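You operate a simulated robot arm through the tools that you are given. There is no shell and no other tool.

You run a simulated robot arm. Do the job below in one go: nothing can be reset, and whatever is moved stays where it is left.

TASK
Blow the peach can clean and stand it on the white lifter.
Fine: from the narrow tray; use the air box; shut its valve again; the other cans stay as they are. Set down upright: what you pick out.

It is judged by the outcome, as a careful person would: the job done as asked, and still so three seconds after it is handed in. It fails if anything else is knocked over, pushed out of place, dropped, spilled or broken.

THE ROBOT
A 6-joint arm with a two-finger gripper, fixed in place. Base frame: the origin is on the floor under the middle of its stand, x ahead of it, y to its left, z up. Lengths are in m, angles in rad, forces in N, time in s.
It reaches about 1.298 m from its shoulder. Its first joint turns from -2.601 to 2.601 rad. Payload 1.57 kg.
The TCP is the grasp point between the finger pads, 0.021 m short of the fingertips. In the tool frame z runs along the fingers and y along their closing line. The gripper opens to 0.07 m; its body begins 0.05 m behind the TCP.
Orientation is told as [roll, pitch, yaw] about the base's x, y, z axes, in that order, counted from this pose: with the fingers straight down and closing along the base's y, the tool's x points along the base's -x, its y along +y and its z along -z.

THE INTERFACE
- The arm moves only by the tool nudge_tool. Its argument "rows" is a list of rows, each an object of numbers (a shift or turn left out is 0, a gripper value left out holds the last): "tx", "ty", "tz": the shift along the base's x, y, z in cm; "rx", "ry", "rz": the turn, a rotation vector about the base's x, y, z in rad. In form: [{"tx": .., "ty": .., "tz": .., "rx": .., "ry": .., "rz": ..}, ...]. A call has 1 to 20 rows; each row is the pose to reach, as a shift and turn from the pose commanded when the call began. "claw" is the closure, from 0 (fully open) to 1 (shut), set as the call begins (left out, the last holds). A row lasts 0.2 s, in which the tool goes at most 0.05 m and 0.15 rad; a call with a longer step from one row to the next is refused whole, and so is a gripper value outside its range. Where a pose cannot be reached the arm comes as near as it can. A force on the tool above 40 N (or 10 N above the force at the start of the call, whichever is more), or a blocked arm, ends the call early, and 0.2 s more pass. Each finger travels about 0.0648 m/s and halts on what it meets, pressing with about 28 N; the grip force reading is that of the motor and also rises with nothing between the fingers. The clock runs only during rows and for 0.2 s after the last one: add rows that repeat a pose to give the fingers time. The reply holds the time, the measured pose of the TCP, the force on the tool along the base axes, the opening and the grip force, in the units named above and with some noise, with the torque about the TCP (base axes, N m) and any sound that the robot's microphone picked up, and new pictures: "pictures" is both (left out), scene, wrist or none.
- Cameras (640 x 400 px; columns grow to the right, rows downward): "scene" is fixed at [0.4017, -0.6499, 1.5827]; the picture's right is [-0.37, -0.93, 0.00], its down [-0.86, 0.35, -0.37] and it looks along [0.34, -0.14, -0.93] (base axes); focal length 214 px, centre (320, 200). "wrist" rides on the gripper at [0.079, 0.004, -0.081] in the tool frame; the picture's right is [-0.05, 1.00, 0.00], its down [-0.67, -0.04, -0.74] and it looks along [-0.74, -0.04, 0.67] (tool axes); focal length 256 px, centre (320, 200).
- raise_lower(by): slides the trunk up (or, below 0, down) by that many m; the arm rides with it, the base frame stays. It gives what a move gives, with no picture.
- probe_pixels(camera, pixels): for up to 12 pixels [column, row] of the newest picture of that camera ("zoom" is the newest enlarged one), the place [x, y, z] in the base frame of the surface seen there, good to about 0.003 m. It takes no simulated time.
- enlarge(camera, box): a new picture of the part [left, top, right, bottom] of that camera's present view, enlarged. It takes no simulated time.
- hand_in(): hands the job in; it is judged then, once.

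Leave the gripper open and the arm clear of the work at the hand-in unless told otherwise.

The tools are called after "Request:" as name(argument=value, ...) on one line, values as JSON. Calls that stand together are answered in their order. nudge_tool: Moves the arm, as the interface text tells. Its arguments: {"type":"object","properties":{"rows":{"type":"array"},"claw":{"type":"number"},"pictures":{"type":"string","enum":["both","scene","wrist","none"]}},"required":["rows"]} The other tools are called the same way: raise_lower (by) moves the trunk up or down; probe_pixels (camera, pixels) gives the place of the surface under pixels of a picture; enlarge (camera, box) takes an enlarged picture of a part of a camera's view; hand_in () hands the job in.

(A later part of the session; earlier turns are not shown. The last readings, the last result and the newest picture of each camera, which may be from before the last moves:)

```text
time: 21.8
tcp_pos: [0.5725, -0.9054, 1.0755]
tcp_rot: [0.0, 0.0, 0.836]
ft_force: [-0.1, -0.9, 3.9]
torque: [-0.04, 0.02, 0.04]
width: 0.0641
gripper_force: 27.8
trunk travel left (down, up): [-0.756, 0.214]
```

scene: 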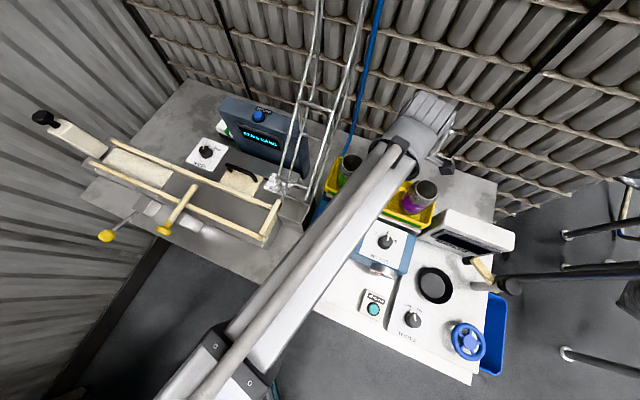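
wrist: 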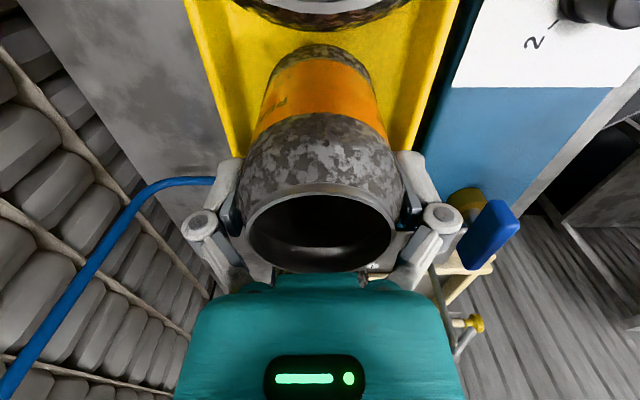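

It holds at 0.064 wide, 28 N. I'll lift 0.02 m first to check the hold, then further.

Request:
raise_lower(by=0.02)

Request:
raise_lower(by=0.14)

Request:
nudge_tool(rows=[{"tx": 0}])

```text
time: 22.4
tcp_pos: [0.5734, -0.9062, 1.0957]
tcp_rot: [0.0, 0.0, 0.836]
ft_force: [0.0, 0.5, 0.5]
torque: [0.02, 0.02, -0.01]
width: 0.0639
gripper_force: 28.2
trunk travel left (down, up): [-0.776, 0.194]
```

```text
time: 24.1
tcp_pos: [0.5735, -0.9066, 1.2357]
tcp_rot: [0.002, -0.001, 0.835]
ft_force: [0.2, -0.3, -0.1]
torque: [0.01, 0.02, -0.02]
width: 0.0636
gripper_force: 27.9
trunk travel left (down, up): [-0.916, 0.054]
```

```text
time: 24.5
tcp_pos: [0.5736, -0.9054, 1.235]
tcp_rot: [0.0, -0.001, 0.837]
ft_force: [-0.2, 0.5, -0.8]
torque: [0.01, -0.03, 0.0]
width: 0.0638
gripper_force: 28.0
trunk travel left (down, up): [-0.916, 0.054]
```

scene: 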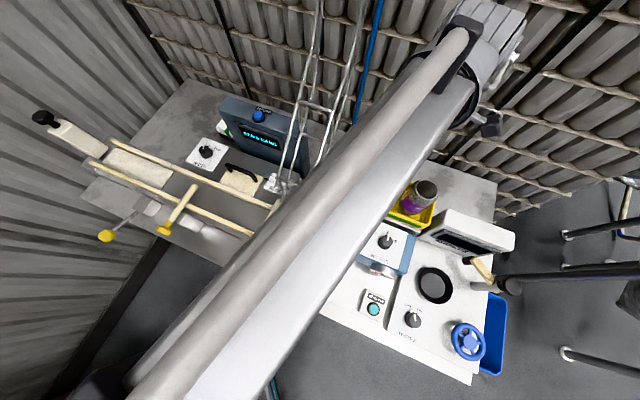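
wrist: 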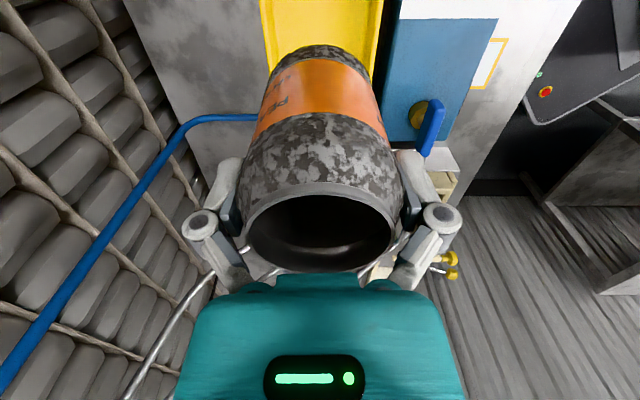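

The can is lifted clean and upright (bottom at about 1.15). I'll carry it over to above the yellow-framed square (0.460, -0.667), turning the fingers back so they close along the bench and stay clear of the air box.

Request:
nudge_tool(rows=[{"tx": -0.94, "ty": 1.99, "rz": -0.131}, {"tx": -1.89, "ty": 3.98, "rz": -0.262}, {"tx": -2.83, "ty": 5.98, "rz": -0.393}, {"tx": -3.77, "ty": 7.97, "rz": -0.524}, {"tx": -4.71, "ty": 9.96, "rz": -0.655}, {"tx": -5.66, "ty": 11.95, "rz": -0.786}, {"tx": -6.6, "ty": 13.94, "rz": -0.917}, {"tx": -7.54, "ty": 15.93, "rz": -1.048}, {"tx": -8.48, "ty": 17.93, "rz": -1.179}, {"tx": -9.43, "ty": 19.92, "rz": -1.31}, {"tx": -10.37, "ty": 21.9, "rz": -1.441}, {"tx": -11.31, "ty": 23.9, "rz": -1.572}, {"tx": -11.31, "ty": 23.9, "rz": -1.572}])

```text
time: 27.3
tcp_pos: [0.4597, -0.6681, 1.2351]
tcp_rot: [0.0, 0.0, -0.737]
ft_force: [0.7, -0.6, -0.3]
torque: [-0.02, -0.01, 0.0]
width: 0.0638
gripper_force: 28.0
trunk travel left (down, up): [-0.916, 0.054]
```

scene: 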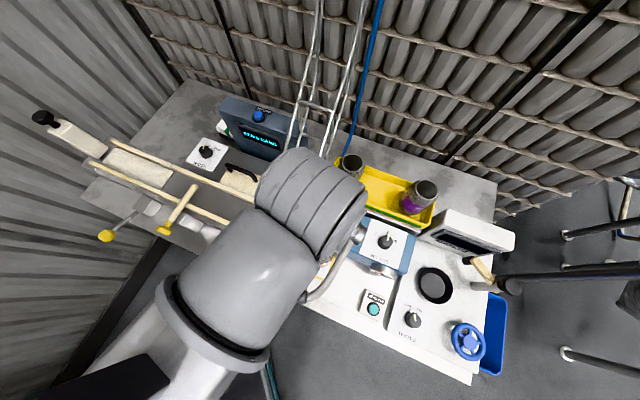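
wrist: 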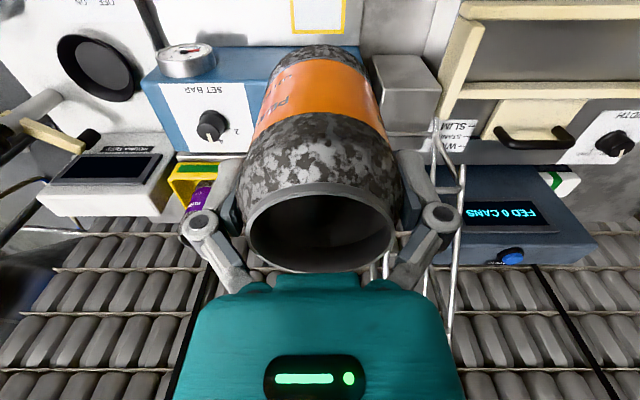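

Before lowering I'll probe the outline of the wrist unit to make sure it clears the valve lever and the cans behind.

Request:
probe_pixels(camera="scene", pixels=[[300, 152], [335, 165], [360, 185], [362, 200], [350, 230], [260, 185], [330, 250], [320, 285], [270, 160], [315, 200]])

Request:
enlarge(camera="scene", box=[240, 130, 400, 310])

```text
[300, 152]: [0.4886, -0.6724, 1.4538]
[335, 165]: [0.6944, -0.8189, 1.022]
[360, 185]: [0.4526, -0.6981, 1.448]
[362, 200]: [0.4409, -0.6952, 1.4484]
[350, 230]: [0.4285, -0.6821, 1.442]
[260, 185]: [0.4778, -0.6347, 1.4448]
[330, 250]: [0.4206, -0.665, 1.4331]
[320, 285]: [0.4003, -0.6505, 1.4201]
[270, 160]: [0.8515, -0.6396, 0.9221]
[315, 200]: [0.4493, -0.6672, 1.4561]
```

```text
2.22 times, centred on (320, 220) of scene
```

zoom: 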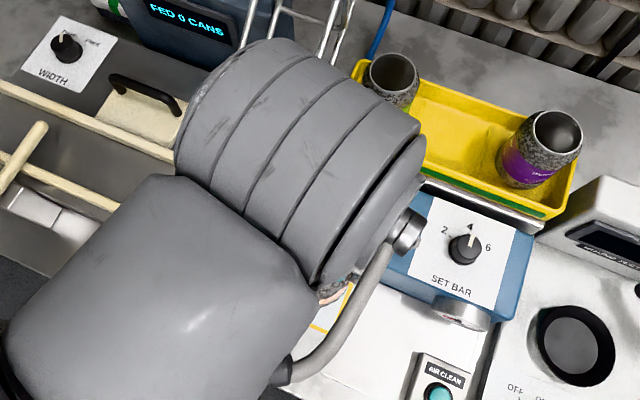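

The wrist is slim (about 0.04 radius), so it clears. Lowering 0.25 m brings the can base about 0.028 above the square.

Request:
raise_lower(by=-0.25)

Request:
nudge_tool(rows=[{"tx": 0}])

```text
time: 29.9
tcp_pos: [0.4584, -0.668, 0.9861]
tcp_rot: [0.0, 0.002, -0.736]
ft_force: [0.5, 0.2, -1.1]
torque: [-0.01, 0.03, -0.01]
width: 0.0637
gripper_force: 27.7
trunk travel left (down, up): [-0.666, 0.304]
```

```text
time: 30.3
tcp_pos: [0.4603, -0.6666, 0.9862]
tcp_rot: [0.0, 0.0, -0.735]
ft_force: [0.4, 0.8, -0.2]
torque: [0.02, 0.01, 0.01]
width: 0.0637
gripper_force: 27.6
trunk travel left (down, up): [-0.666, 0.304]
```

scene: 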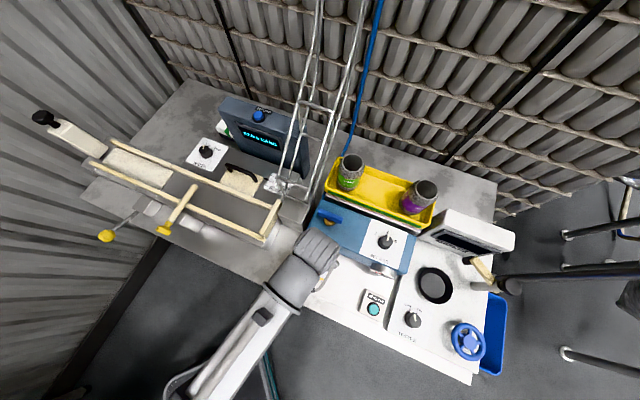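
wrist: 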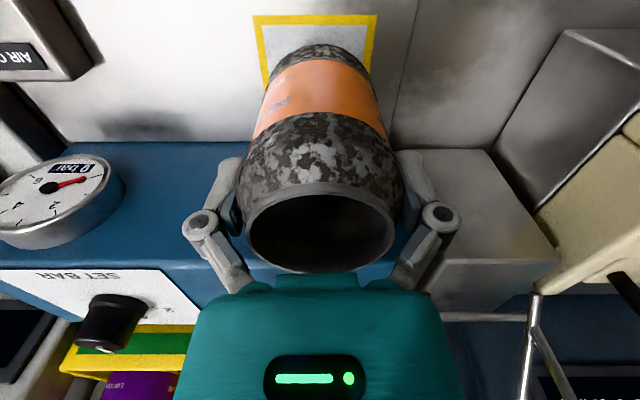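

The can is centered over the square in both directions. I'll lower 0.024 m, then small steps until I feel contact.

Request:
raise_lower(by=-0.024)

Request:
raise_lower(by=-0.003)

```text
time: 31.0
tcp_pos: [0.4613, -0.6668, 0.9612]
tcp_rot: [0.0, -0.001, -0.735]
ft_force: [-0.4, 0.3, 0.1]
torque: [-0.01, -0.01, -0.01]
width: 0.0634
gripper_force: 28.4
trunk travel left (down, up): [-0.642, 0.328]
```

```text
time: 31.5
tcp_pos: [0.4602, -0.6663, 0.9598]
tcp_rot: [0.0, 0.002, -0.736]
ft_force: [0.9, -0.8, 7.3]
torque: [-0.12, -0.05, 0.04]
width: 0.0636
gripper_force: 28.3
trunk travel left (down, up): [-0.639, 0.331]
```

Contact (7 N upward) at TCP z 0.960. The can stands on the square, so I'll open the fingers.

Request:
nudge_tool(rows=[{"tx": 0}, {"tx": 0}, {"tx": 0}, {"tx": 0}], claw=0)

```text
time: 32.5
tcp_pos: [0.4598, -0.6674, 0.9586]
tcp_rot: [-0.001, 0.0, -0.735]
ft_force: [0.5, -0.3, -0.2]
torque: [-0.01, 0.0, -0.01]
width: 0.0699
gripper_force: 0.2
trunk travel left (down, up): [-0.639, 0.331]
```

scene: 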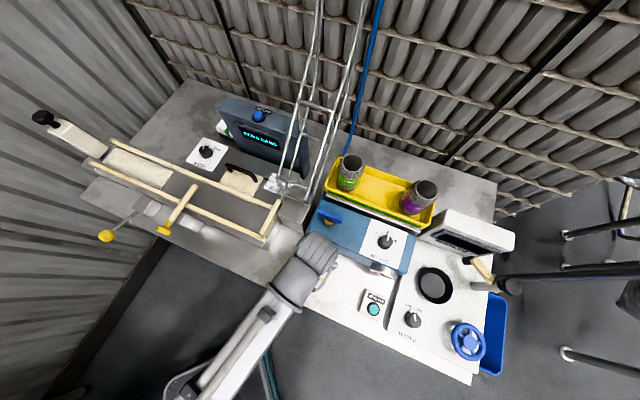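
wrist: 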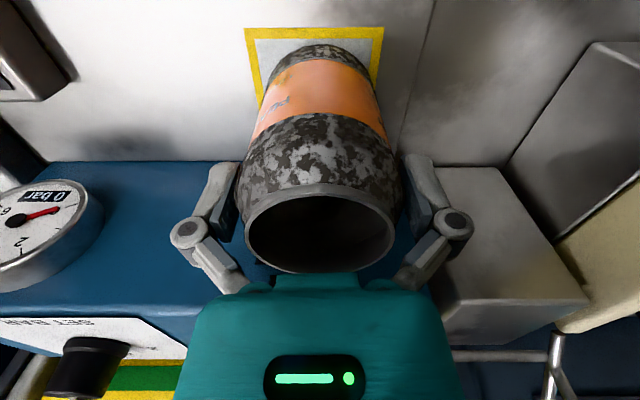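

The pads are clear on both sides. I'll raise straight up, first 0.05 m, then the rest.

Request:
raise_lower(by=0.05)

Request:
raise_lower(by=0.23)

Request:
nudge_tool(rows=[{"tx": 0}])

```text
time: 33.4
tcp_pos: [0.4608, -0.6674, 1.0089]
tcp_rot: [0.001, 0.0, -0.734]
ft_force: [0.0, -1.1, -0.2]
torque: [-0.01, 0.0, -0.01]
width: 0.0699
gripper_force: 0.1
trunk travel left (down, up): [-0.689, 0.281]
```

```text
time: 35.9
tcp_pos: [0.4598, -0.6685, 1.2395]
tcp_rot: [0.002, 0.0, -0.735]
ft_force: [0.1, -0.1, 0.0]
torque: [-0.01, 0.0, 0.03]
width: 0.0699
gripper_force: 0.1
trunk travel left (down, up): [-0.919, 0.051]
```

```text
time: 36.3
tcp_pos: [0.4608, -0.6656, 1.2379]
tcp_rot: [0.0, 0.0, -0.733]
ft_force: [-0.3, 0.8, -0.5]
torque: [0.01, 0.01, 0.04]
width: 0.07
gripper_force: 0.1
trunk travel left (down, up): [-0.919, 0.051]
```

scene: 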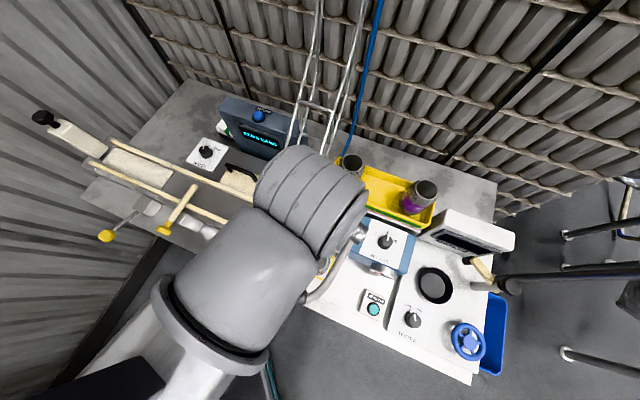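
wrist: 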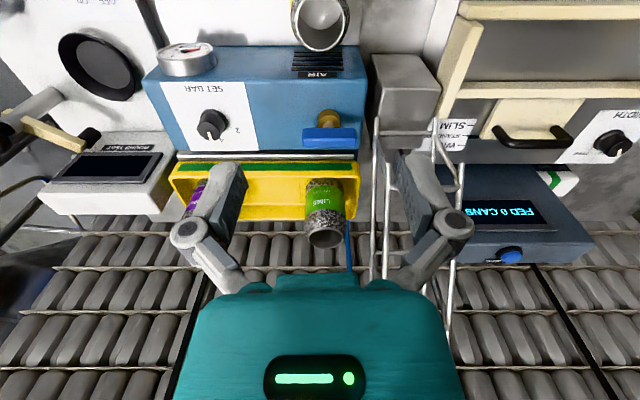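

The can stands on the square. Next the valve: I'll move above the lever (0.547, -0.738), turning +1.57 so that the fingers close across it.

Request:
nudge_tool(rows=[{"tx": 0.72, "ty": -0.59, "rz": 0.131}, {"tx": 1.45, "ty": -1.18, "rz": 0.262}, {"tx": 2.17, "ty": -1.77, "rz": 0.393}, {"tx": 2.9, "ty": -2.36, "rz": 0.524}, {"tx": 3.62, "ty": -2.95, "rz": 0.655}, {"tx": 4.35, "ty": -3.55, "rz": 0.786}, {"tx": 5.07, "ty": -4.14, "rz": 0.917}, {"tx": 5.8, "ty": -4.73, "rz": 1.048}, {"tx": 6.52, "ty": -5.32, "rz": 1.179}, {"tx": 7.25, "ty": -5.91, "rz": 1.31}, {"tx": 7.97, "ty": -6.5, "rz": 1.441}, {"tx": 8.7, "ty": -7.1, "rz": 1.571}, {"tx": 8.7, "ty": -7.1, "rz": 1.571}])

```text
time: 39.1
tcp_pos: [0.5461, -0.7394, 1.2383]
tcp_rot: [0.001, 0.0, 0.836]
ft_force: [-0.2, -0.5, 0.2]
torque: [-0.04, -0.03, 0.03]
width: 0.0699
gripper_force: 0.1
trunk travel left (down, up): [-0.919, 0.051]
```

scene: 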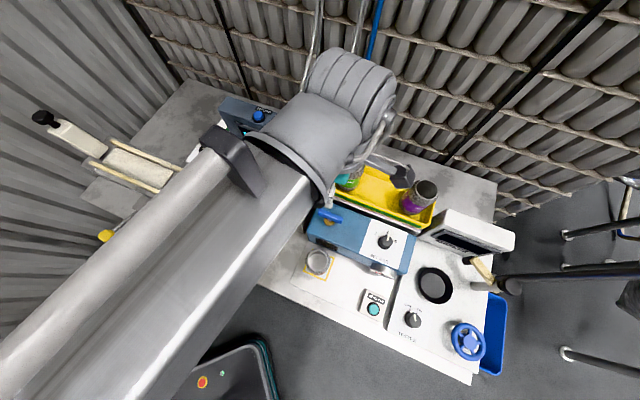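
wrist: 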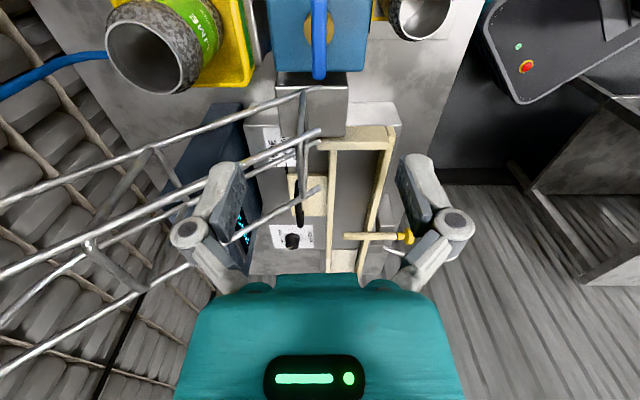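

The lever is at the top of the wrist view (318,40), roughly aligned. I'll probe the lever and the arm links for clearance.

Request:
probe_pixels(camera="scene", pixels=[[205, 135], [120, 215], [230, 150], [260, 150], [310, 60], [320, 100], [380, 150], [405, 175], [300, 200], [50, 300]])

Request:
enlarge(camera="wrist", box=[260, 0, 380, 80])

```text
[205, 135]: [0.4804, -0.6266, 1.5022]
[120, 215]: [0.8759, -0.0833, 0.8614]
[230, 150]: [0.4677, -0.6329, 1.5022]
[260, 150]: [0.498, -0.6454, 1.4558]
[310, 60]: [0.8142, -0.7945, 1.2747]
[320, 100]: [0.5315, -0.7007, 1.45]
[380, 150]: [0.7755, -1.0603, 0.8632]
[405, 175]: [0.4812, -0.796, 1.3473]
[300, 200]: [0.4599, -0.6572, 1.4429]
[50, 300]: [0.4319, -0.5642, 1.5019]
```

```text
5.00 times, centred on (320, 40) of wrist
```

zoom: 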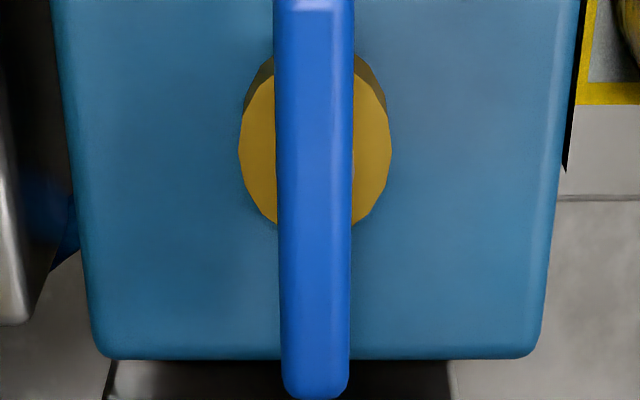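

I'll probe the lever and brass collar to pin down the pivot.

Request:
probe_pixels(camera="zoom", pixels=[[248, 150], [384, 150], [262, 205], [368, 205], [262, 85], [372, 85], [315, 140], [283, 140], [350, 140], [317, 380], [317, 15]])

```text
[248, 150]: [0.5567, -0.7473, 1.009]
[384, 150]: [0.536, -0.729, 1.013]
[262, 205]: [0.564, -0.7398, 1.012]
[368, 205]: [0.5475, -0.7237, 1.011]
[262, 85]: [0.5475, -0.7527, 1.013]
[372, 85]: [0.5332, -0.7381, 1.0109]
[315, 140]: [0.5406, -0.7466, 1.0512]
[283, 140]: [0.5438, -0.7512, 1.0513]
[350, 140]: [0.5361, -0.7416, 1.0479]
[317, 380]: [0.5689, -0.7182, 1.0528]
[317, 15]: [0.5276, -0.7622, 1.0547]
```

The pivot is at (0.5475, -0.738), which matches the hand position. I'll lower 0.15 m so the fingertips are just above the lever, then look.

Request:
raise_lower(by=-0.15)

Request:
nudge_tool(rows=[{"tx": 0}])

```text
time: 40.8
tcp_pos: [0.5461, -0.7391, 1.0873]
tcp_rot: [0.001, 0.0, 0.836]
ft_force: [0.5, -0.5, -0.3]
torque: [0.0, 0.01, -0.03]
width: 0.0701
gripper_force: 0.1
trunk travel left (down, up): [-0.769, 0.201]
```

```text
time: 41.2
tcp_pos: [0.5472, -0.7383, 1.0884]
tcp_rot: [0.0, 0.0, 0.837]
ft_force: [-0.2, -0.1, 0.0]
torque: [-0.03, 0.01, -0.04]
width: 0.07
gripper_force: 0.1
trunk travel left (down, up): [-0.769, 0.201]
```

scene: 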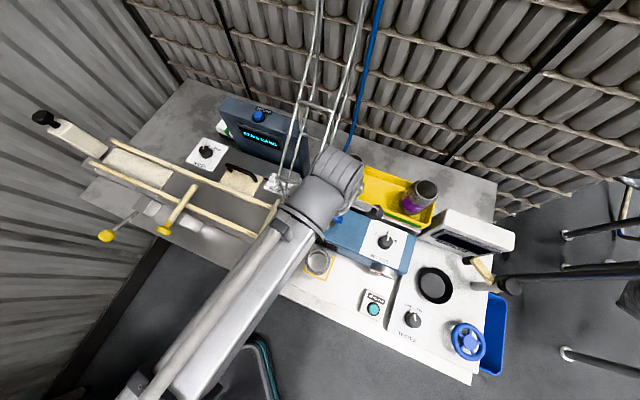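
wrist: 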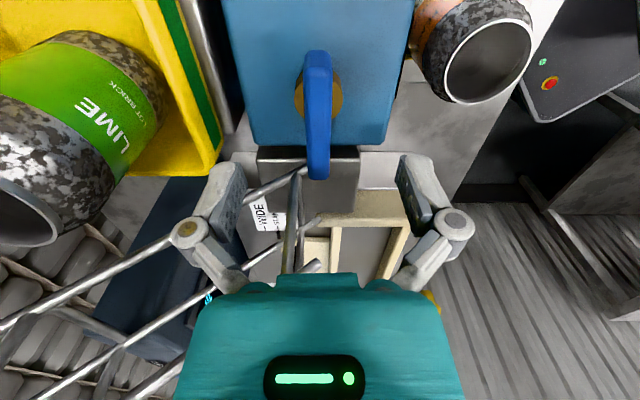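

The lever sits between the fingers. I'll lower 0.036 m to have the pads around the lever.

Request:
raise_lower(by=-0.036)

Request:
nudge_tool(rows=[{"tx": 0}], pictures="wrist")

```text
time: 42.0
tcp_pos: [0.5479, -0.7373, 1.0531]
tcp_rot: [0.0, -0.001, 0.837]
ft_force: [-0.6, -0.6, 0.1]
torque: [-0.03, 0.03, -0.02]
width: 0.0702
gripper_force: 0.1
trunk travel left (down, up): [-0.733, 0.237]
```

```text
time: 42.4
tcp_pos: [0.5474, -0.7383, 1.0516]
tcp_rot: [0.0, 0.0, 0.835]
ft_force: [-0.2, -0.2, -0.4]
torque: [-0.02, 0.01, 0.01]
width: 0.0701
gripper_force: 0.1
trunk travel left (down, up): [-0.733, 0.237]
```

wrist: 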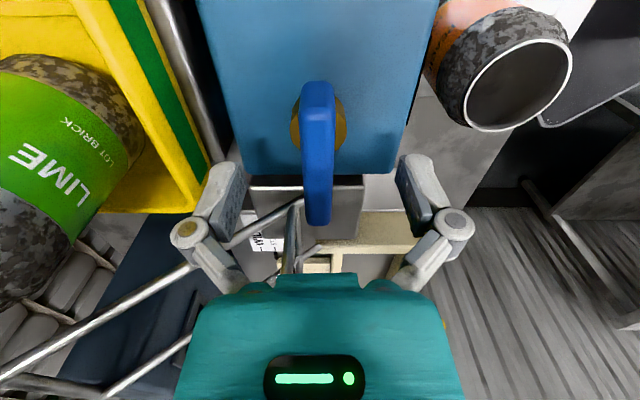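

Aligned. I'll close the fingers on the lever.

Request:
nudge_tool(rows=[{"tx": 0}, {"tx": 0}, {"tx": 0}, {"tx": 0}, {"tx": 0}], claw=1, pictures="wrist")

```text
time: 43.6
tcp_pos: [0.5467, -0.7397, 1.0523]
tcp_rot: [-0.001, 0.0, 0.835]
ft_force: [8.2, -8.0, 11.3]
torque: [-0.07, -0.24, 0.0]
width: 0.0139
gripper_force: 32.1
trunk travel left (down, up): [-0.733, 0.237]
```

wrist: 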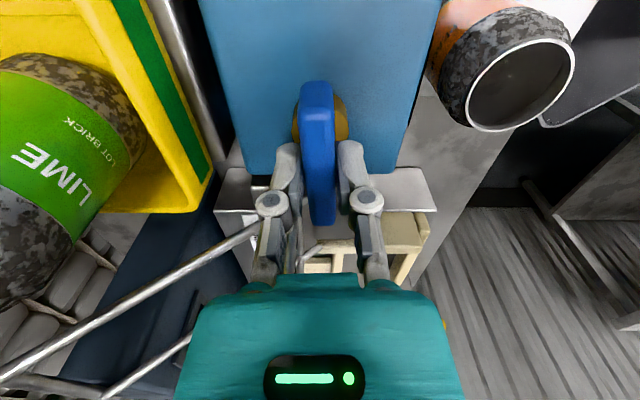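

Gripped at 0.014 wide. I'll try turning clockwise (seen from above) by 0.3 rad to see whether the lever follows or resists.

Request:
nudge_tool(rows=[{"rz": -0.1}, {"rz": -0.2}, {"rz": -0.3}, {"rz": -0.3}])

```text
time: 44.6
tcp_pos: [0.5494, -0.7386, 1.0526]
tcp_rot: [0.0, -0.001, 0.536]
ft_force: [18.4, -8.5, 11.9]
torque: [-0.04, -0.47, 0.83]
width: 0.0179
gripper_force: 32.3
trunk travel left (down, up): [-0.733, 0.237]
```

scene: 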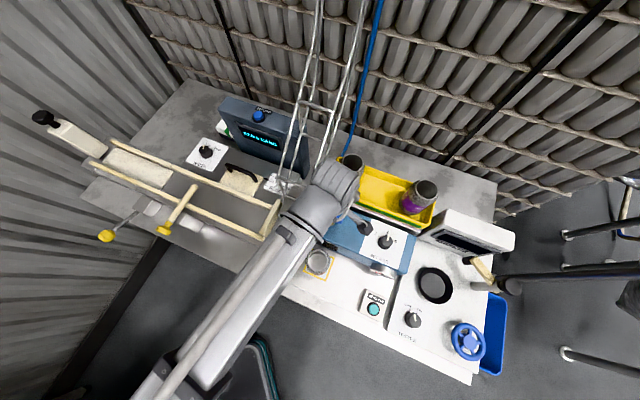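
wrist: 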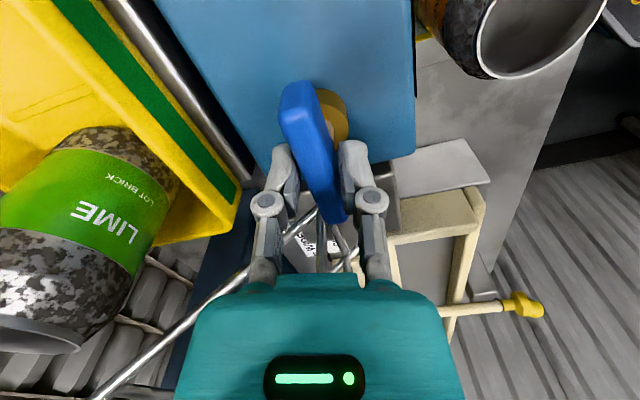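

The lever did not follow: the gripper skewed on it (width grew to 0.018, torque 0.8 N m), so clockwise is the stop and it opens counter-clockwise. I'll turn back by +0.3 and release.

Request:
nudge_tool(rows=[{"rz": 0.1}, {"rz": 0.2}, {"rz": 0.3}, {"rz": 0.3}], pictures="wrist")

Request:
nudge_tool(rows=[{"rz": 0}, {"rz": 0}, {"rz": 0}, {"rz": 0}], claw=0, pictures="wrist")

```text
time: 45.6
tcp_pos: [0.5469, -0.74, 1.0529]
tcp_rot: [0.0, 0.001, 0.835]
ft_force: [10.3, -17.1, 12.3]
torque: [-0.45, -0.02, 0.01]
width: 0.0138
gripper_force: 32.6
trunk travel left (down, up): [-0.733, 0.237]
```

wrist: 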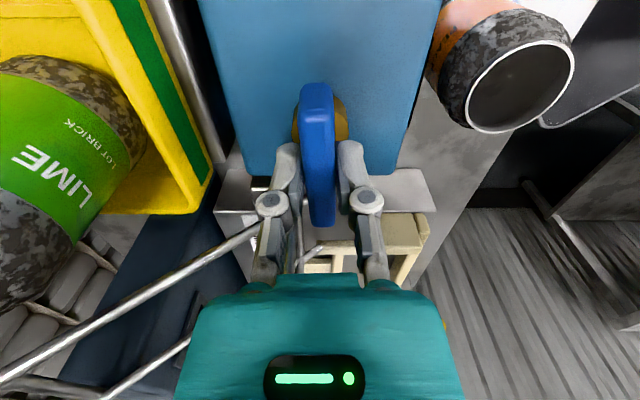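

```text
time: 46.6
tcp_pos: [0.5473, -0.7378, 1.0516]
tcp_rot: [0.001, 0.0, 0.836]
ft_force: [0.3, -0.1, -0.2]
torque: [0.04, -0.02, 0.02]
width: 0.0699
gripper_force: 0.1
trunk travel left (down, up): [-0.733, 0.237]
```

wrist: 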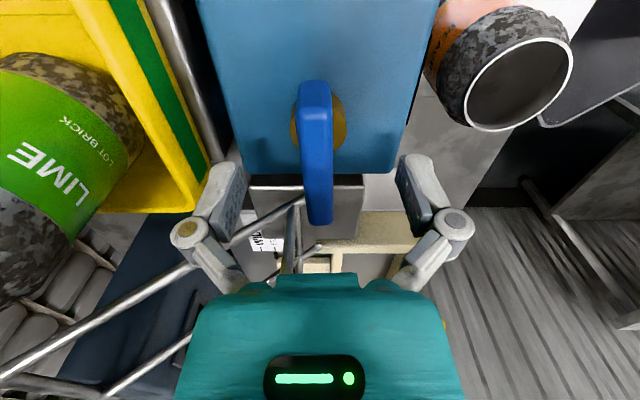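

The lever is free and still at its start. I'll raise 0.15 m and turn the hand clockwise by half a turn in two calls, so that the counter-clockwise turn later swings the camera over the empty front side rather than over the lime can.

Request:
raise_lower(by=0.16)

Request:
nudge_tool(rows=[{"rz": -0.143}, {"rz": -0.286}, {"rz": -0.428}, {"rz": -0.571}, {"rz": -0.714}, {"rz": -0.857}, {"rz": -1.0}, {"rz": -1.143}, {"rz": -1.285}, {"rz": -1.428}, {"rz": -1.571}, {"rz": -1.571}], pictures="none")

Request:
nudge_tool(rows=[{"rz": -0.143}, {"rz": -0.286}, {"rz": -0.428}, {"rz": -0.571}, {"rz": -0.714}, {"rz": -0.857}, {"rz": -1.0}, {"rz": -1.143}, {"rz": -1.285}, {"rz": -1.428}, {"rz": -1.571}, {"rz": -1.571}])

```text
time: 48.4
tcp_pos: [0.5469, -0.7383, 1.212]
tcp_rot: [0.0, 0.0, 0.836]
ft_force: [0.1, -0.2, -0.2]
torque: [0.0, -0.01, 0.0]
width: 0.0701
gripper_force: 0.0
trunk travel left (down, up): [-0.893, 0.077]
```

```text
time: 51.0
tcp_pos: [0.5484, -0.7384, 1.2122]
tcp_rot: [0.001, 0.0, -0.738]
ft_force: [-0.3, -0.7, 0.4]
torque: [0.01, 0.0, 0.01]
width: 0.0702
gripper_force: 0.1
trunk travel left (down, up): [-0.893, 0.077]
```

```text
time: 53.6
tcp_pos: [0.5479, -0.7373, 1.2115]
tcp_rot: [-0.001, 0.0, -2.309]
ft_force: [0.3, -0.2, -0.6]
torque: [0.02, -0.05, 0.02]
width: 0.0699
gripper_force: 0.1
trunk travel left (down, up): [-0.893, 0.077]
```

scene: 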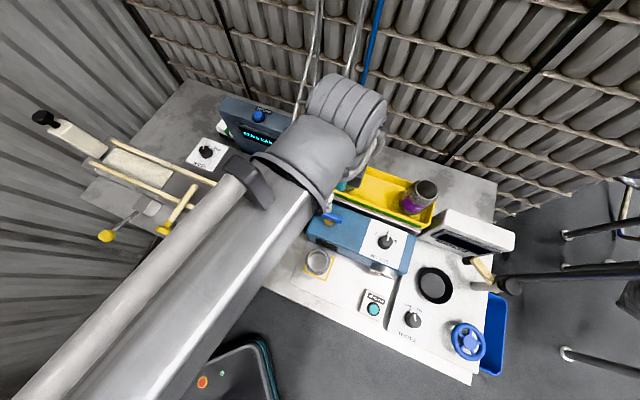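
wrist: 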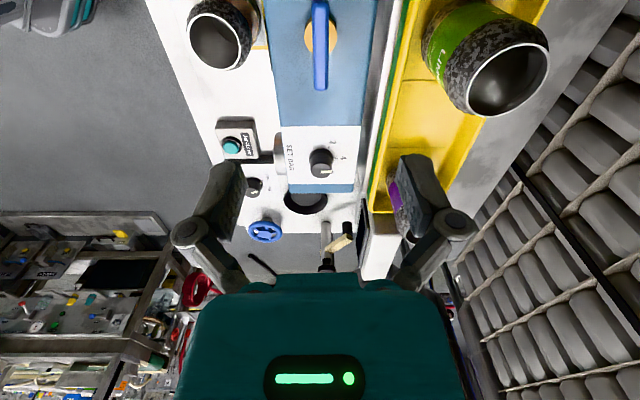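

The turn was possible and the lever is still centered (320,45). I'll lower the same 0.16 m and grip.

Request:
raise_lower(by=-0.12)

Request:
nudge_tool(rows=[{"tx": 0}], pictures="wrist")

```text
time: 55.1
tcp_pos: [0.5474, -0.7379, 1.0929]
tcp_rot: [0.0, 0.001, -2.307]
ft_force: [0.2, -1.1, -0.1]
torque: [-0.03, 0.0, -0.02]
width: 0.0698
gripper_force: 0.0
trunk travel left (down, up): [-0.773, 0.197]
```

```text
time: 55.5
tcp_pos: [0.5474, -0.7379, 1.0914]
tcp_rot: [-0.001, 0.0, -2.307]
ft_force: [0.2, 0.1, -0.1]
torque: [-0.02, 0.01, -0.01]
width: 0.07
gripper_force: 0.0
trunk travel left (down, up): [-0.773, 0.197]
```

wrist: 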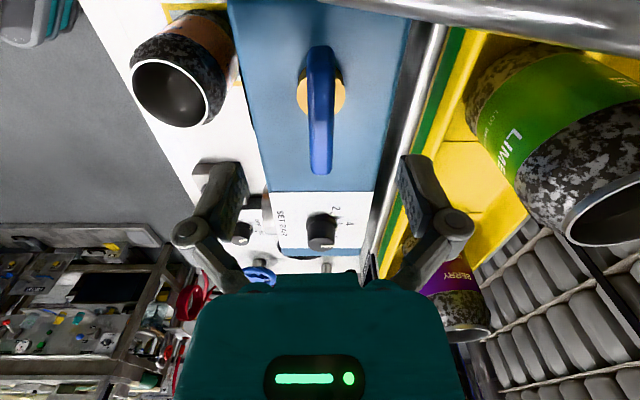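

A chute wire shows at the top right of the wrist view near (550,10). I'll probe how close it is before going lower.

Request:
probe_pixels(camera="wrist", pixels=[[550, 10], [620, 30], [460, 3], [330, 60], [160, 90], [420, 60]])

Request:
enlarge(camera="scene", box=[270, 130, 400, 230])

```text
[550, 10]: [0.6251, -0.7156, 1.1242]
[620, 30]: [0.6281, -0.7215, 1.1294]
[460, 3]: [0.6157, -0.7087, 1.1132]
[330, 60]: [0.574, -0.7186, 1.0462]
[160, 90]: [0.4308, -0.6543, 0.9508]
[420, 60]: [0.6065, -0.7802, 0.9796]
```

```text
4.00 times, centred on (335, 180) of scene
```

zoom: 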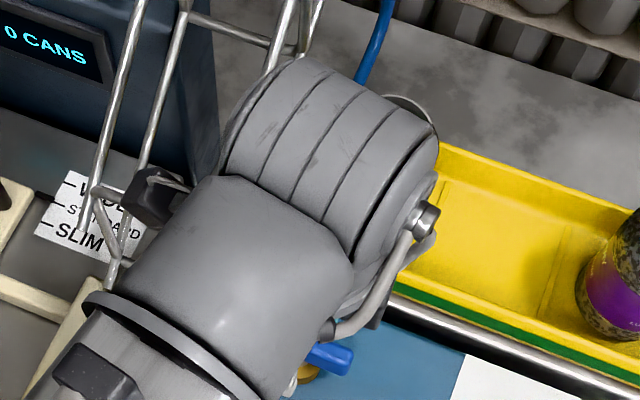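

The nearest chute wire passes about 0.06 m from the camera now and would be about 0.04 m away at a slightly higher grip (TCP 1.060). The later counter-clockwise turn moves it away from the wire. I'll lower in small steps, watching force.

Request:
raise_lower(by=-0.016)

Request:
raise_lower(by=-0.015)

Request:
nudge_tool(rows=[{"tx": 0}])

```text
time: 56.2
tcp_pos: [0.5481, -0.7378, 1.0761]
tcp_rot: [0.0, -0.001, -2.308]
ft_force: [-0.4, -1.3, 0.4]
torque: [0.01, -0.01, -0.01]
width: 0.0702
gripper_force: 0.0
trunk travel left (down, up): [-0.757, 0.213]
```

```text
time: 56.8
tcp_pos: [0.5475, -0.7377, 1.0609]
tcp_rot: [0.0, 0.001, -2.307]
ft_force: [0.0, 0.9, -0.2]
torque: [0.03, 0.01, 0.02]
width: 0.07
gripper_force: 0.0
trunk travel left (down, up): [-0.742, 0.228]
```

```text
time: 57.2
tcp_pos: [0.5479, -0.7387, 1.0617]
tcp_rot: [0.0, 0.001, -2.308]
ft_force: [-0.5, -0.4, 0.4]
torque: [-0.01, 0.0, -0.01]
width: 0.0701
gripper_force: 0.2
trunk travel left (down, up): [-0.742, 0.228]
```

scene: 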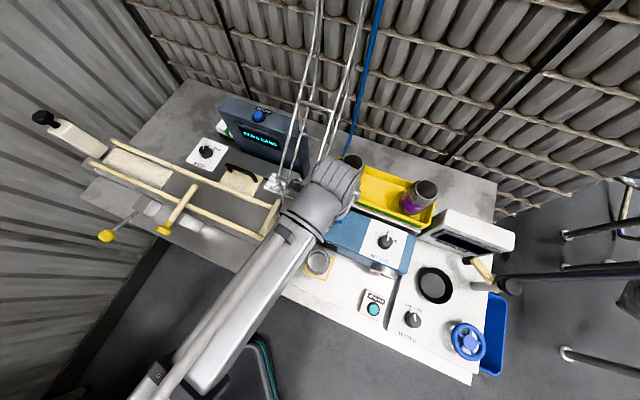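
wrist: 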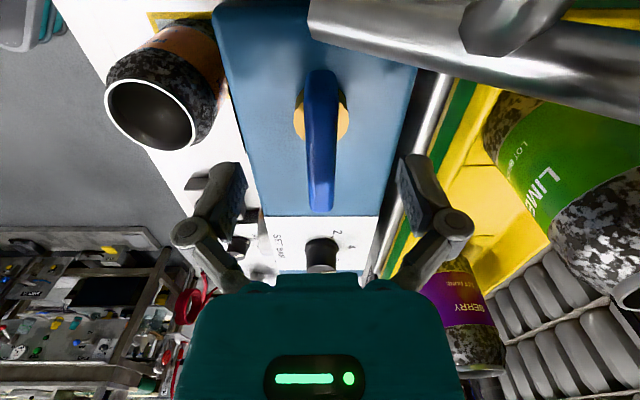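

No contact anywhere. I'll close on the lever and test a small counter-clockwise turn (+0.3).

Request:
nudge_tool(rows=[{"tx": 0}, {"tx": 0}, {"tx": 0}, {"tx": 0}, {"tx": 0}], claw=1, pictures="none")

Request:
nudge_tool(rows=[{"rz": 0.1}, {"rz": 0.2}, {"rz": 0.3}, {"rz": 0.3}], pictures="wrist")

```text
time: 58.4
tcp_pos: [0.547, -0.7384, 1.0617]
tcp_rot: [0.001, -0.002, -2.308]
ft_force: [5.8, -6.7, 9.4]
torque: [-0.08, -0.16, -0.03]
width: 0.0139
gripper_force: 31.5
trunk travel left (down, up): [-0.742, 0.228]
```

```text
time: 59.4
tcp_pos: [0.5477, -0.7396, 1.0608]
tcp_rot: [0.0, -0.001, -2.005]
ft_force: [5.4, -11.1, 13.3]
torque: [0.21, -0.32, -0.03]
width: 0.014
gripper_force: 31.8
trunk travel left (down, up): [-0.742, 0.228]
```

wrist: 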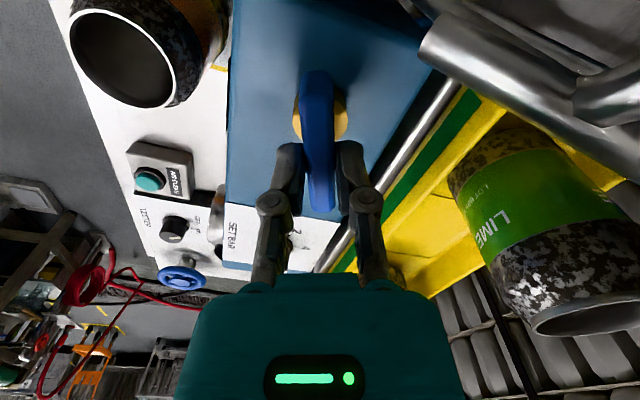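

The lever follows freely (torque near zero). I'll continue counter-clockwise to a full quarter turn.

Request:
nudge_tool(rows=[{"rz": 0.14}, {"rz": 0.28}, {"rz": 0.42}, {"rz": 0.56}, {"rz": 0.7}, {"rz": 0.84}, {"rz": 0.98}, {"rz": 1.12}, {"rz": 1.22}, {"rz": 1.271}, {"rz": 1.271}])

```text
time: 61.8
tcp_pos: [0.5481, -0.7393, 1.061]
tcp_rot: [-0.001, -0.003, -0.734]
ft_force: [8.5, -11.6, 12.2]
torque: [-0.68, -0.57, -0.57]
width: 0.0145
gripper_force: 32.0
trunk travel left (down, up): [-0.742, 0.228]
```

scene: 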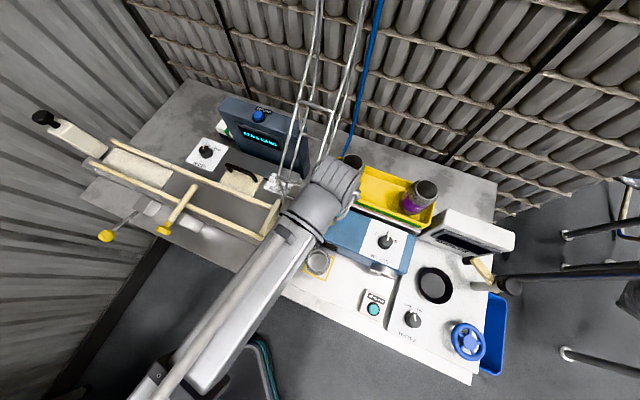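
wrist: 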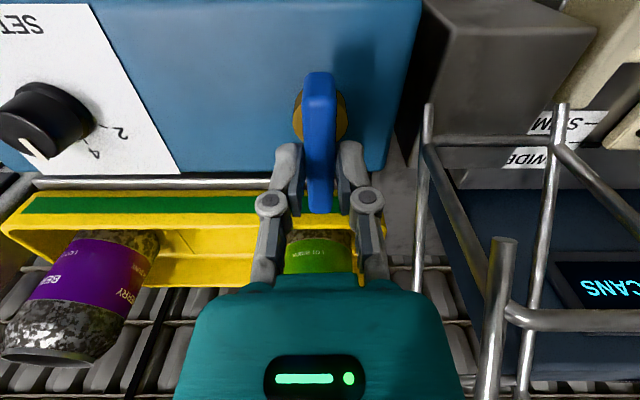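

The lever is now pointing front-to-back and reached its stop (torque 0.57). I'll check the gauge in the scene view.

Request:
enlarge(camera="scene", box=[350, 225, 420, 285])

Request:
enlarge(camera="scene", box=[290, 220, 350, 290])

```text
6.67 times, centred on (385, 255) of scene
```

zoom: 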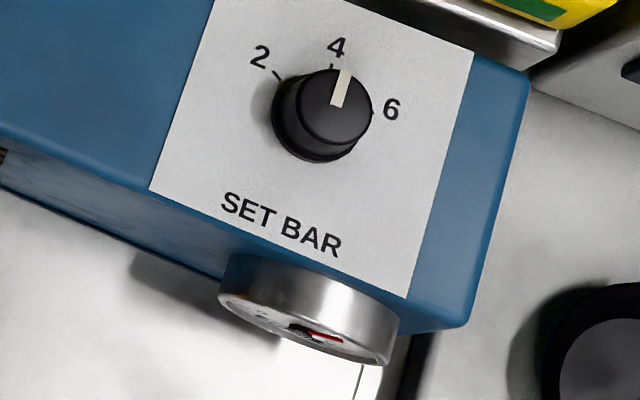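

```text
5.71 times, centred on (320, 255) of scene
```

zoom: 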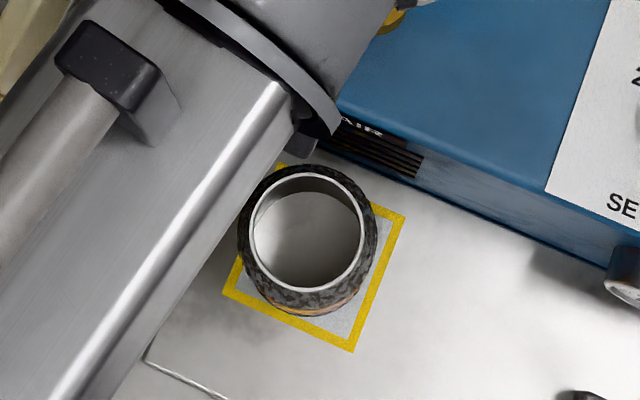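

I can't read the gauge from this side. I'll release the lever, raise up, and look at it with the wrist camera.

Request:
nudge_tool(rows=[{"tx": 0}, {"tx": 0}, {"tx": 0}, {"tx": 0}], claw=0, pictures="wrist")

Request:
raise_lower(by=0.16)

```text
time: 62.8
tcp_pos: [0.5492, -0.738, 1.0604]
tcp_rot: [-0.002, 0.001, -0.735]
ft_force: [-0.2, -0.2, 0.5]
torque: [-0.01, 0.02, -0.01]
width: 0.0702
gripper_force: 0.0
trunk travel left (down, up): [-0.742, 0.228]
```

wrist: 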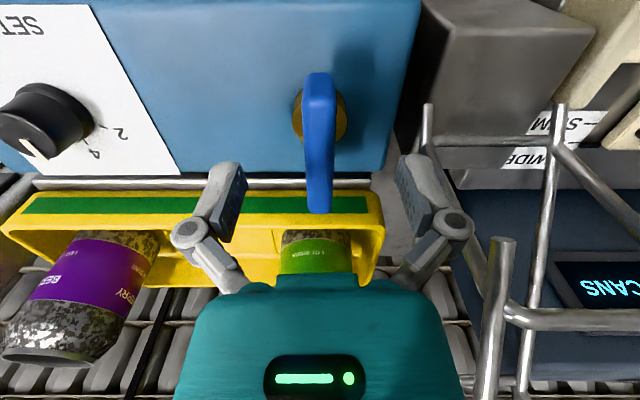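

```text
time: 64.6
tcp_pos: [0.549, -0.737, 1.2214]
tcp_rot: [0.001, 0.0, -0.736]
ft_force: [0.1, -0.6, 0.9]
torque: [0.02, -0.01, 0.03]
width: 0.0701
gripper_force: 0.0
trunk travel left (down, up): [-0.902, 0.068]
```

I'll move back to (0.16, -0.66) at this height to view the gauge, button and can from the front.

Request:
nudge_tool(rows=[{"tx": -4.34, "ty": 0.9}, {"tx": -8.69, "ty": 1.8}, {"tx": -13.03, "ty": 2.7}, {"tx": -17.4, "ty": 3.6}, {"tx": -21.7, "ty": 4.5}, {"tx": -26.1, "ty": 5.4}, {"tx": -30.4, "ty": 6.3}, {"tx": -34.8, "ty": 7.2}, {"tx": -39.1, "ty": 8.2}, {"tx": -39.1, "ty": 8.2}])

Request:
enlarge(camera="wrist", box=[220, 60, 460, 240])

```text
time: 66.8
tcp_pos: [0.1566, -0.6568, 1.2208]
tcp_rot: [0.002, 0.0, -0.736]
ft_force: [0.2, -1.2, -0.7]
torque: [-0.02, 0.0, -0.01]
width: 0.0699
gripper_force: 0.1
trunk travel left (down, up): [-0.902, 0.068]
```

scene: 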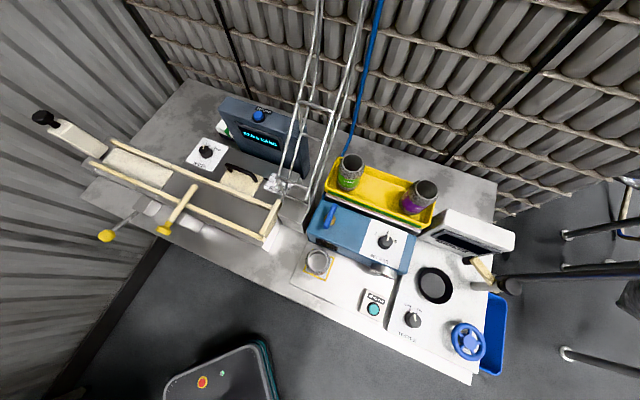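
wrist: 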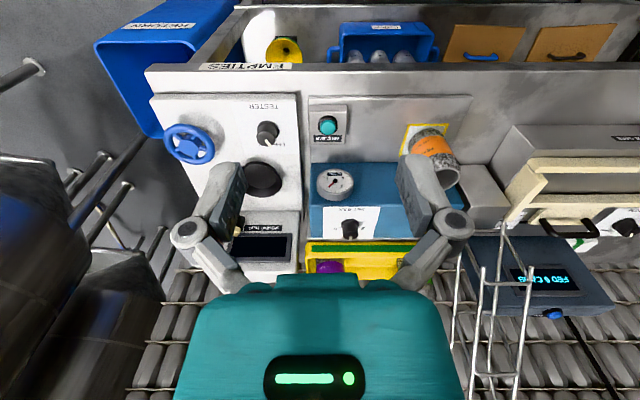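

```text
2.22 times, centred on (340, 150) of wrist
```

zoom: 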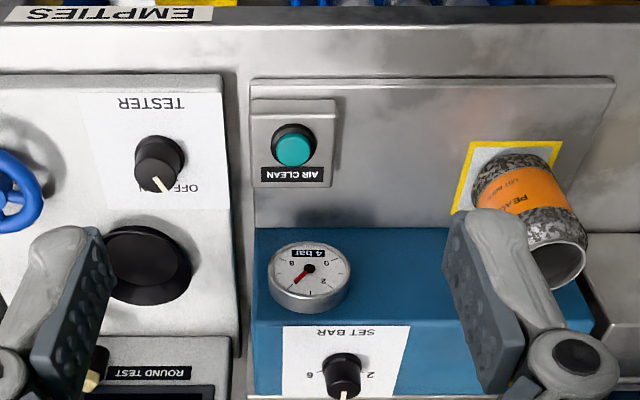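

The gauge now reads 4 bar, so the valve is open, and the can stands undisturbed. I'll probe the AIR CLEAN button centre.

Request:
enlarge(camera="wrist", box=[300, 95, 360, 145])

```text
8.00 times, centred on (330, 120) of wrist
```

zoom: 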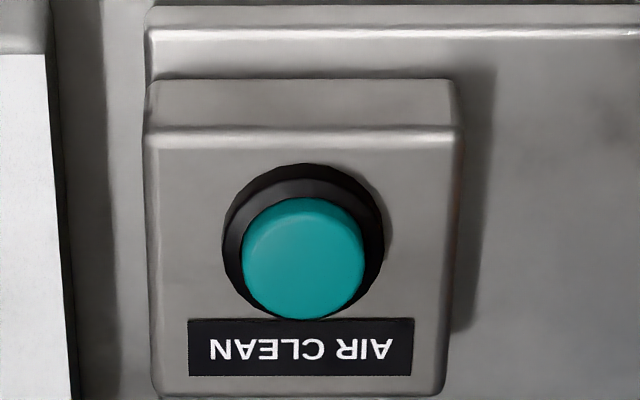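

Request:
probe_pixels(camera="zoom", pixels=[[303, 265], [250, 258], [357, 258], [303, 225], [303, 310], [330, 265], [275, 265], [230, 230], [378, 230], [303, 170], [180, 250], [430, 250]])

```text
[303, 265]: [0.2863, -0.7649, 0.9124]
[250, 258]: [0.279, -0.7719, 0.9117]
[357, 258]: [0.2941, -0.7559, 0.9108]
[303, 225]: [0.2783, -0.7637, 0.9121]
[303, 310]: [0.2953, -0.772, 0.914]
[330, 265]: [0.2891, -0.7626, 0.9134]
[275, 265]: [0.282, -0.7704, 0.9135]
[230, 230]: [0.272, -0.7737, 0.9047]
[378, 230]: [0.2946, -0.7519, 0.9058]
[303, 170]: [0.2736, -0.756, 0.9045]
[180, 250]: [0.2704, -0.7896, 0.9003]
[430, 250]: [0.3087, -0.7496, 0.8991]
```

The button centre is (0.287, -0.766), top z 0.9125. I'll close the fingers and move above it.

Request:
nudge_tool(rows=[{"tx": 3.25, "ty": -2.72}, {"tx": 6.5, "ty": -5.45}, {"tx": 9.75, "ty": -8.17}, {"tx": 13.0, "ty": -10.9}, {"tx": 13.0, "ty": -10.9}, {"tx": 13.0, "ty": -10.9}], claw=1, pictures="wrist")

Request:
raise_lower(by=-0.26)

Request:
nudge_tool(rows=[{"tx": 0}])

```text
time: 68.2
tcp_pos: [0.2866, -0.7661, 1.221]
tcp_rot: [0.0, -0.001, -0.737]
ft_force: [-0.2, -0.5, 0.7]
torque: [0.02, 0.03, 0.03]
width: 0.0
gripper_force: 27.8
trunk travel left (down, up): [-0.902, 0.068]
```

wrist: 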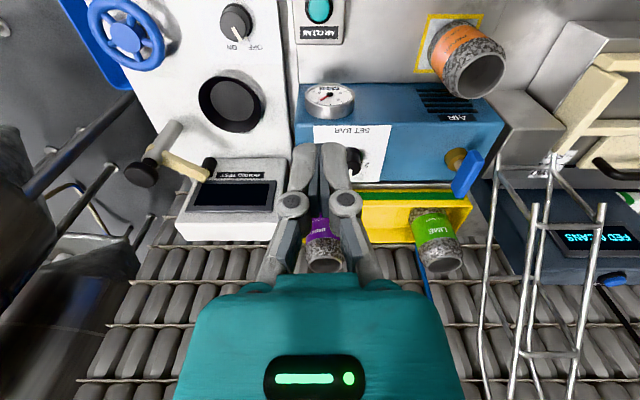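

```text
time: 70.9
tcp_pos: [0.2883, -0.766, 0.9609]
tcp_rot: [-0.001, 0.001, -0.734]
ft_force: [1.1, -0.5, 0.2]
torque: [0.01, 0.01, -0.01]
width: 0.0
gripper_force: 27.9
trunk travel left (down, up): [-0.642, 0.328]
```

```text
time: 71.3
tcp_pos: [0.2868, -0.766, 0.9611]
tcp_rot: [-0.001, 0.0, -0.737]
ft_force: [0.3, -0.7, 0.2]
torque: [0.0, -0.01, 0.02]
width: 0.0
gripper_force: 27.7
trunk travel left (down, up): [-0.642, 0.328]
```

scene: 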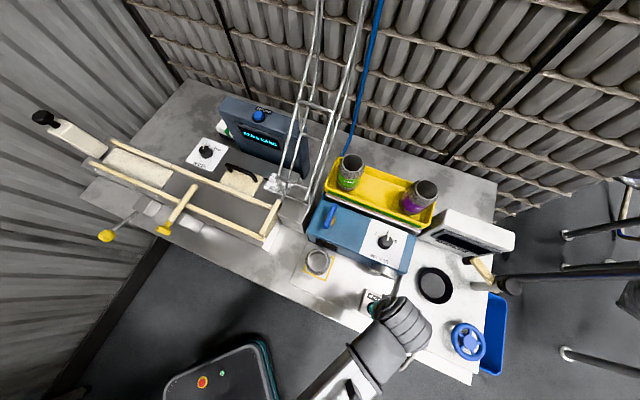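
wrist: 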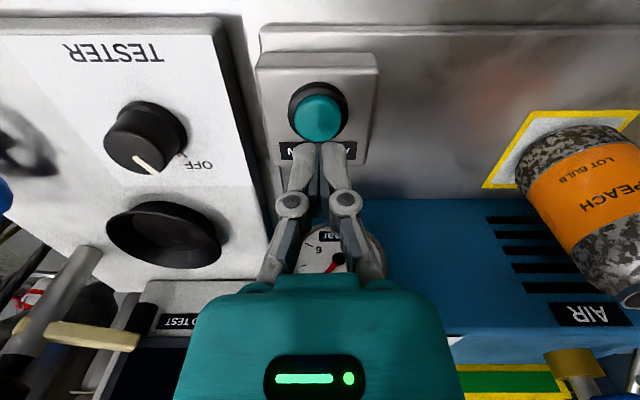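

The fingertips hover above the button. I'll double-check alignment by probing the button and the fingertip.

Request:
enlarge(camera="wrist", box=[270, 70, 370, 170])

```text
4.00 times, centred on (320, 120) of wrist
```

zoom: 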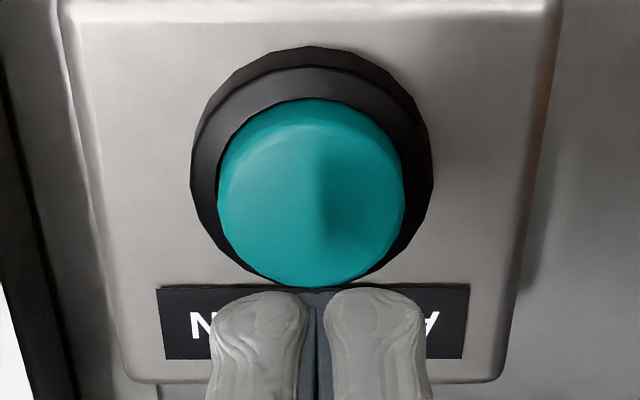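

Request:
probe_pixels(camera="zoom", pixels=[[310, 200], [230, 200], [395, 200], [310, 120], [310, 270], [310, 160], [200, 170], [425, 170], [310, 60], [260, 300], [375, 300], [350, 220]])

```text
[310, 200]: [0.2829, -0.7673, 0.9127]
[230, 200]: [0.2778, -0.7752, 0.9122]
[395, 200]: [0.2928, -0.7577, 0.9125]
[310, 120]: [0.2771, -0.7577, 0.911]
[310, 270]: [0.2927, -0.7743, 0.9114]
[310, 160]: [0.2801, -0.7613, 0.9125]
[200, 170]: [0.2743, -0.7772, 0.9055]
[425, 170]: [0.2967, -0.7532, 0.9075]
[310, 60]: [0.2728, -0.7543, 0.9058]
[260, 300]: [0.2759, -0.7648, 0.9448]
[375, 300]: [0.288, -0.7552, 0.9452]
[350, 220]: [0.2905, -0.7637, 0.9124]
```

The alignment is within 2 mm. I'll lower 0.025 m, then press in 4 mm steps, reading the force and sound.

Request:
raise_lower(by=-0.025)

Request:
raise_lower(by=-0.004)

```text
time: 72.0
tcp_pos: [0.287, -0.7661, 0.9361]
tcp_rot: [0.001, 0.0, -0.734]
ft_force: [1.2, -1.0, 0.3]
torque: [0.0, 0.0, 0.01]
width: 0.0
gripper_force: 27.9
trunk travel left (down, up): [-0.617, 0.353]
```

```text
time: 72.5
tcp_pos: [0.2871, -0.7673, 0.9327]
tcp_rot: [-0.001, 0.0, -0.735]
ft_force: [-0.6, 0.2, 0.6]
torque: [0.02, -0.07, 0.0]
width: 0.006
gripper_force: 28.2
trunk travel left (down, up): [-0.613, 0.357]
```

There is slight contact. I'll press 3 mm more.

Request:
raise_lower(by=-0.003)

```text
time: 73.1
tcp_pos: [0.287, -0.7656, 0.9281]
tcp_rot: [0.0, 0.0, -0.734]
ft_force: [-0.4, -0.5, 1.9]
torque: [-0.01, 0.0, -0.01]
width: 0.006
gripper_force: 28.8
trunk travel left (down, up): [-0.61, 0.36]
heard: click
```

A click was heard: the button is pressed. I'll look at what happens.

Request:
nudge_tool(rows=[{"tx": 0}])

```text
time: 73.5
tcp_pos: [0.2877, -0.7659, 0.9292]
tcp_rot: [-0.001, 0.0, -0.737]
ft_force: [0.2, -0.5, 1.9]
torque: [0.01, 0.03, 0.02]
width: 0.0062
gripper_force: 28.3
trunk travel left (down, up): [-0.61, 0.36]
```

scene: 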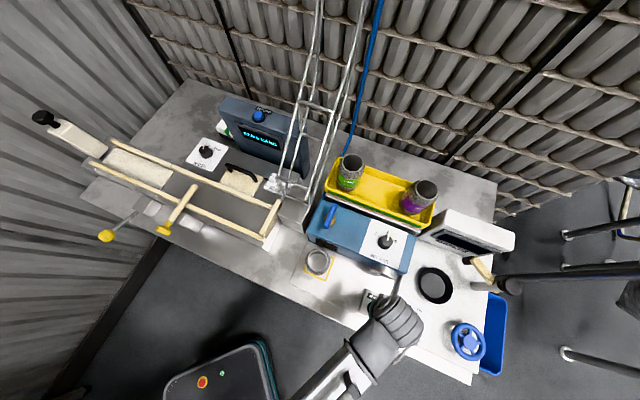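
wrist: 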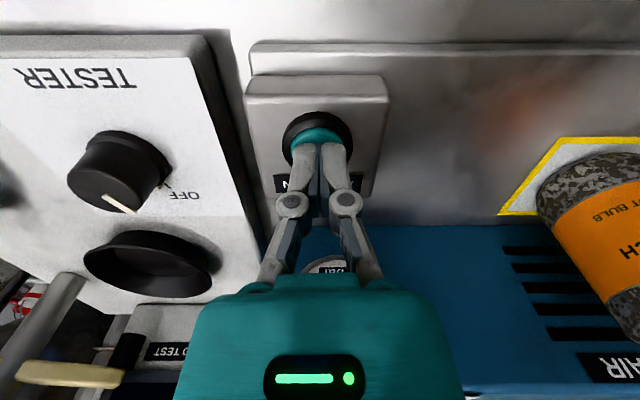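

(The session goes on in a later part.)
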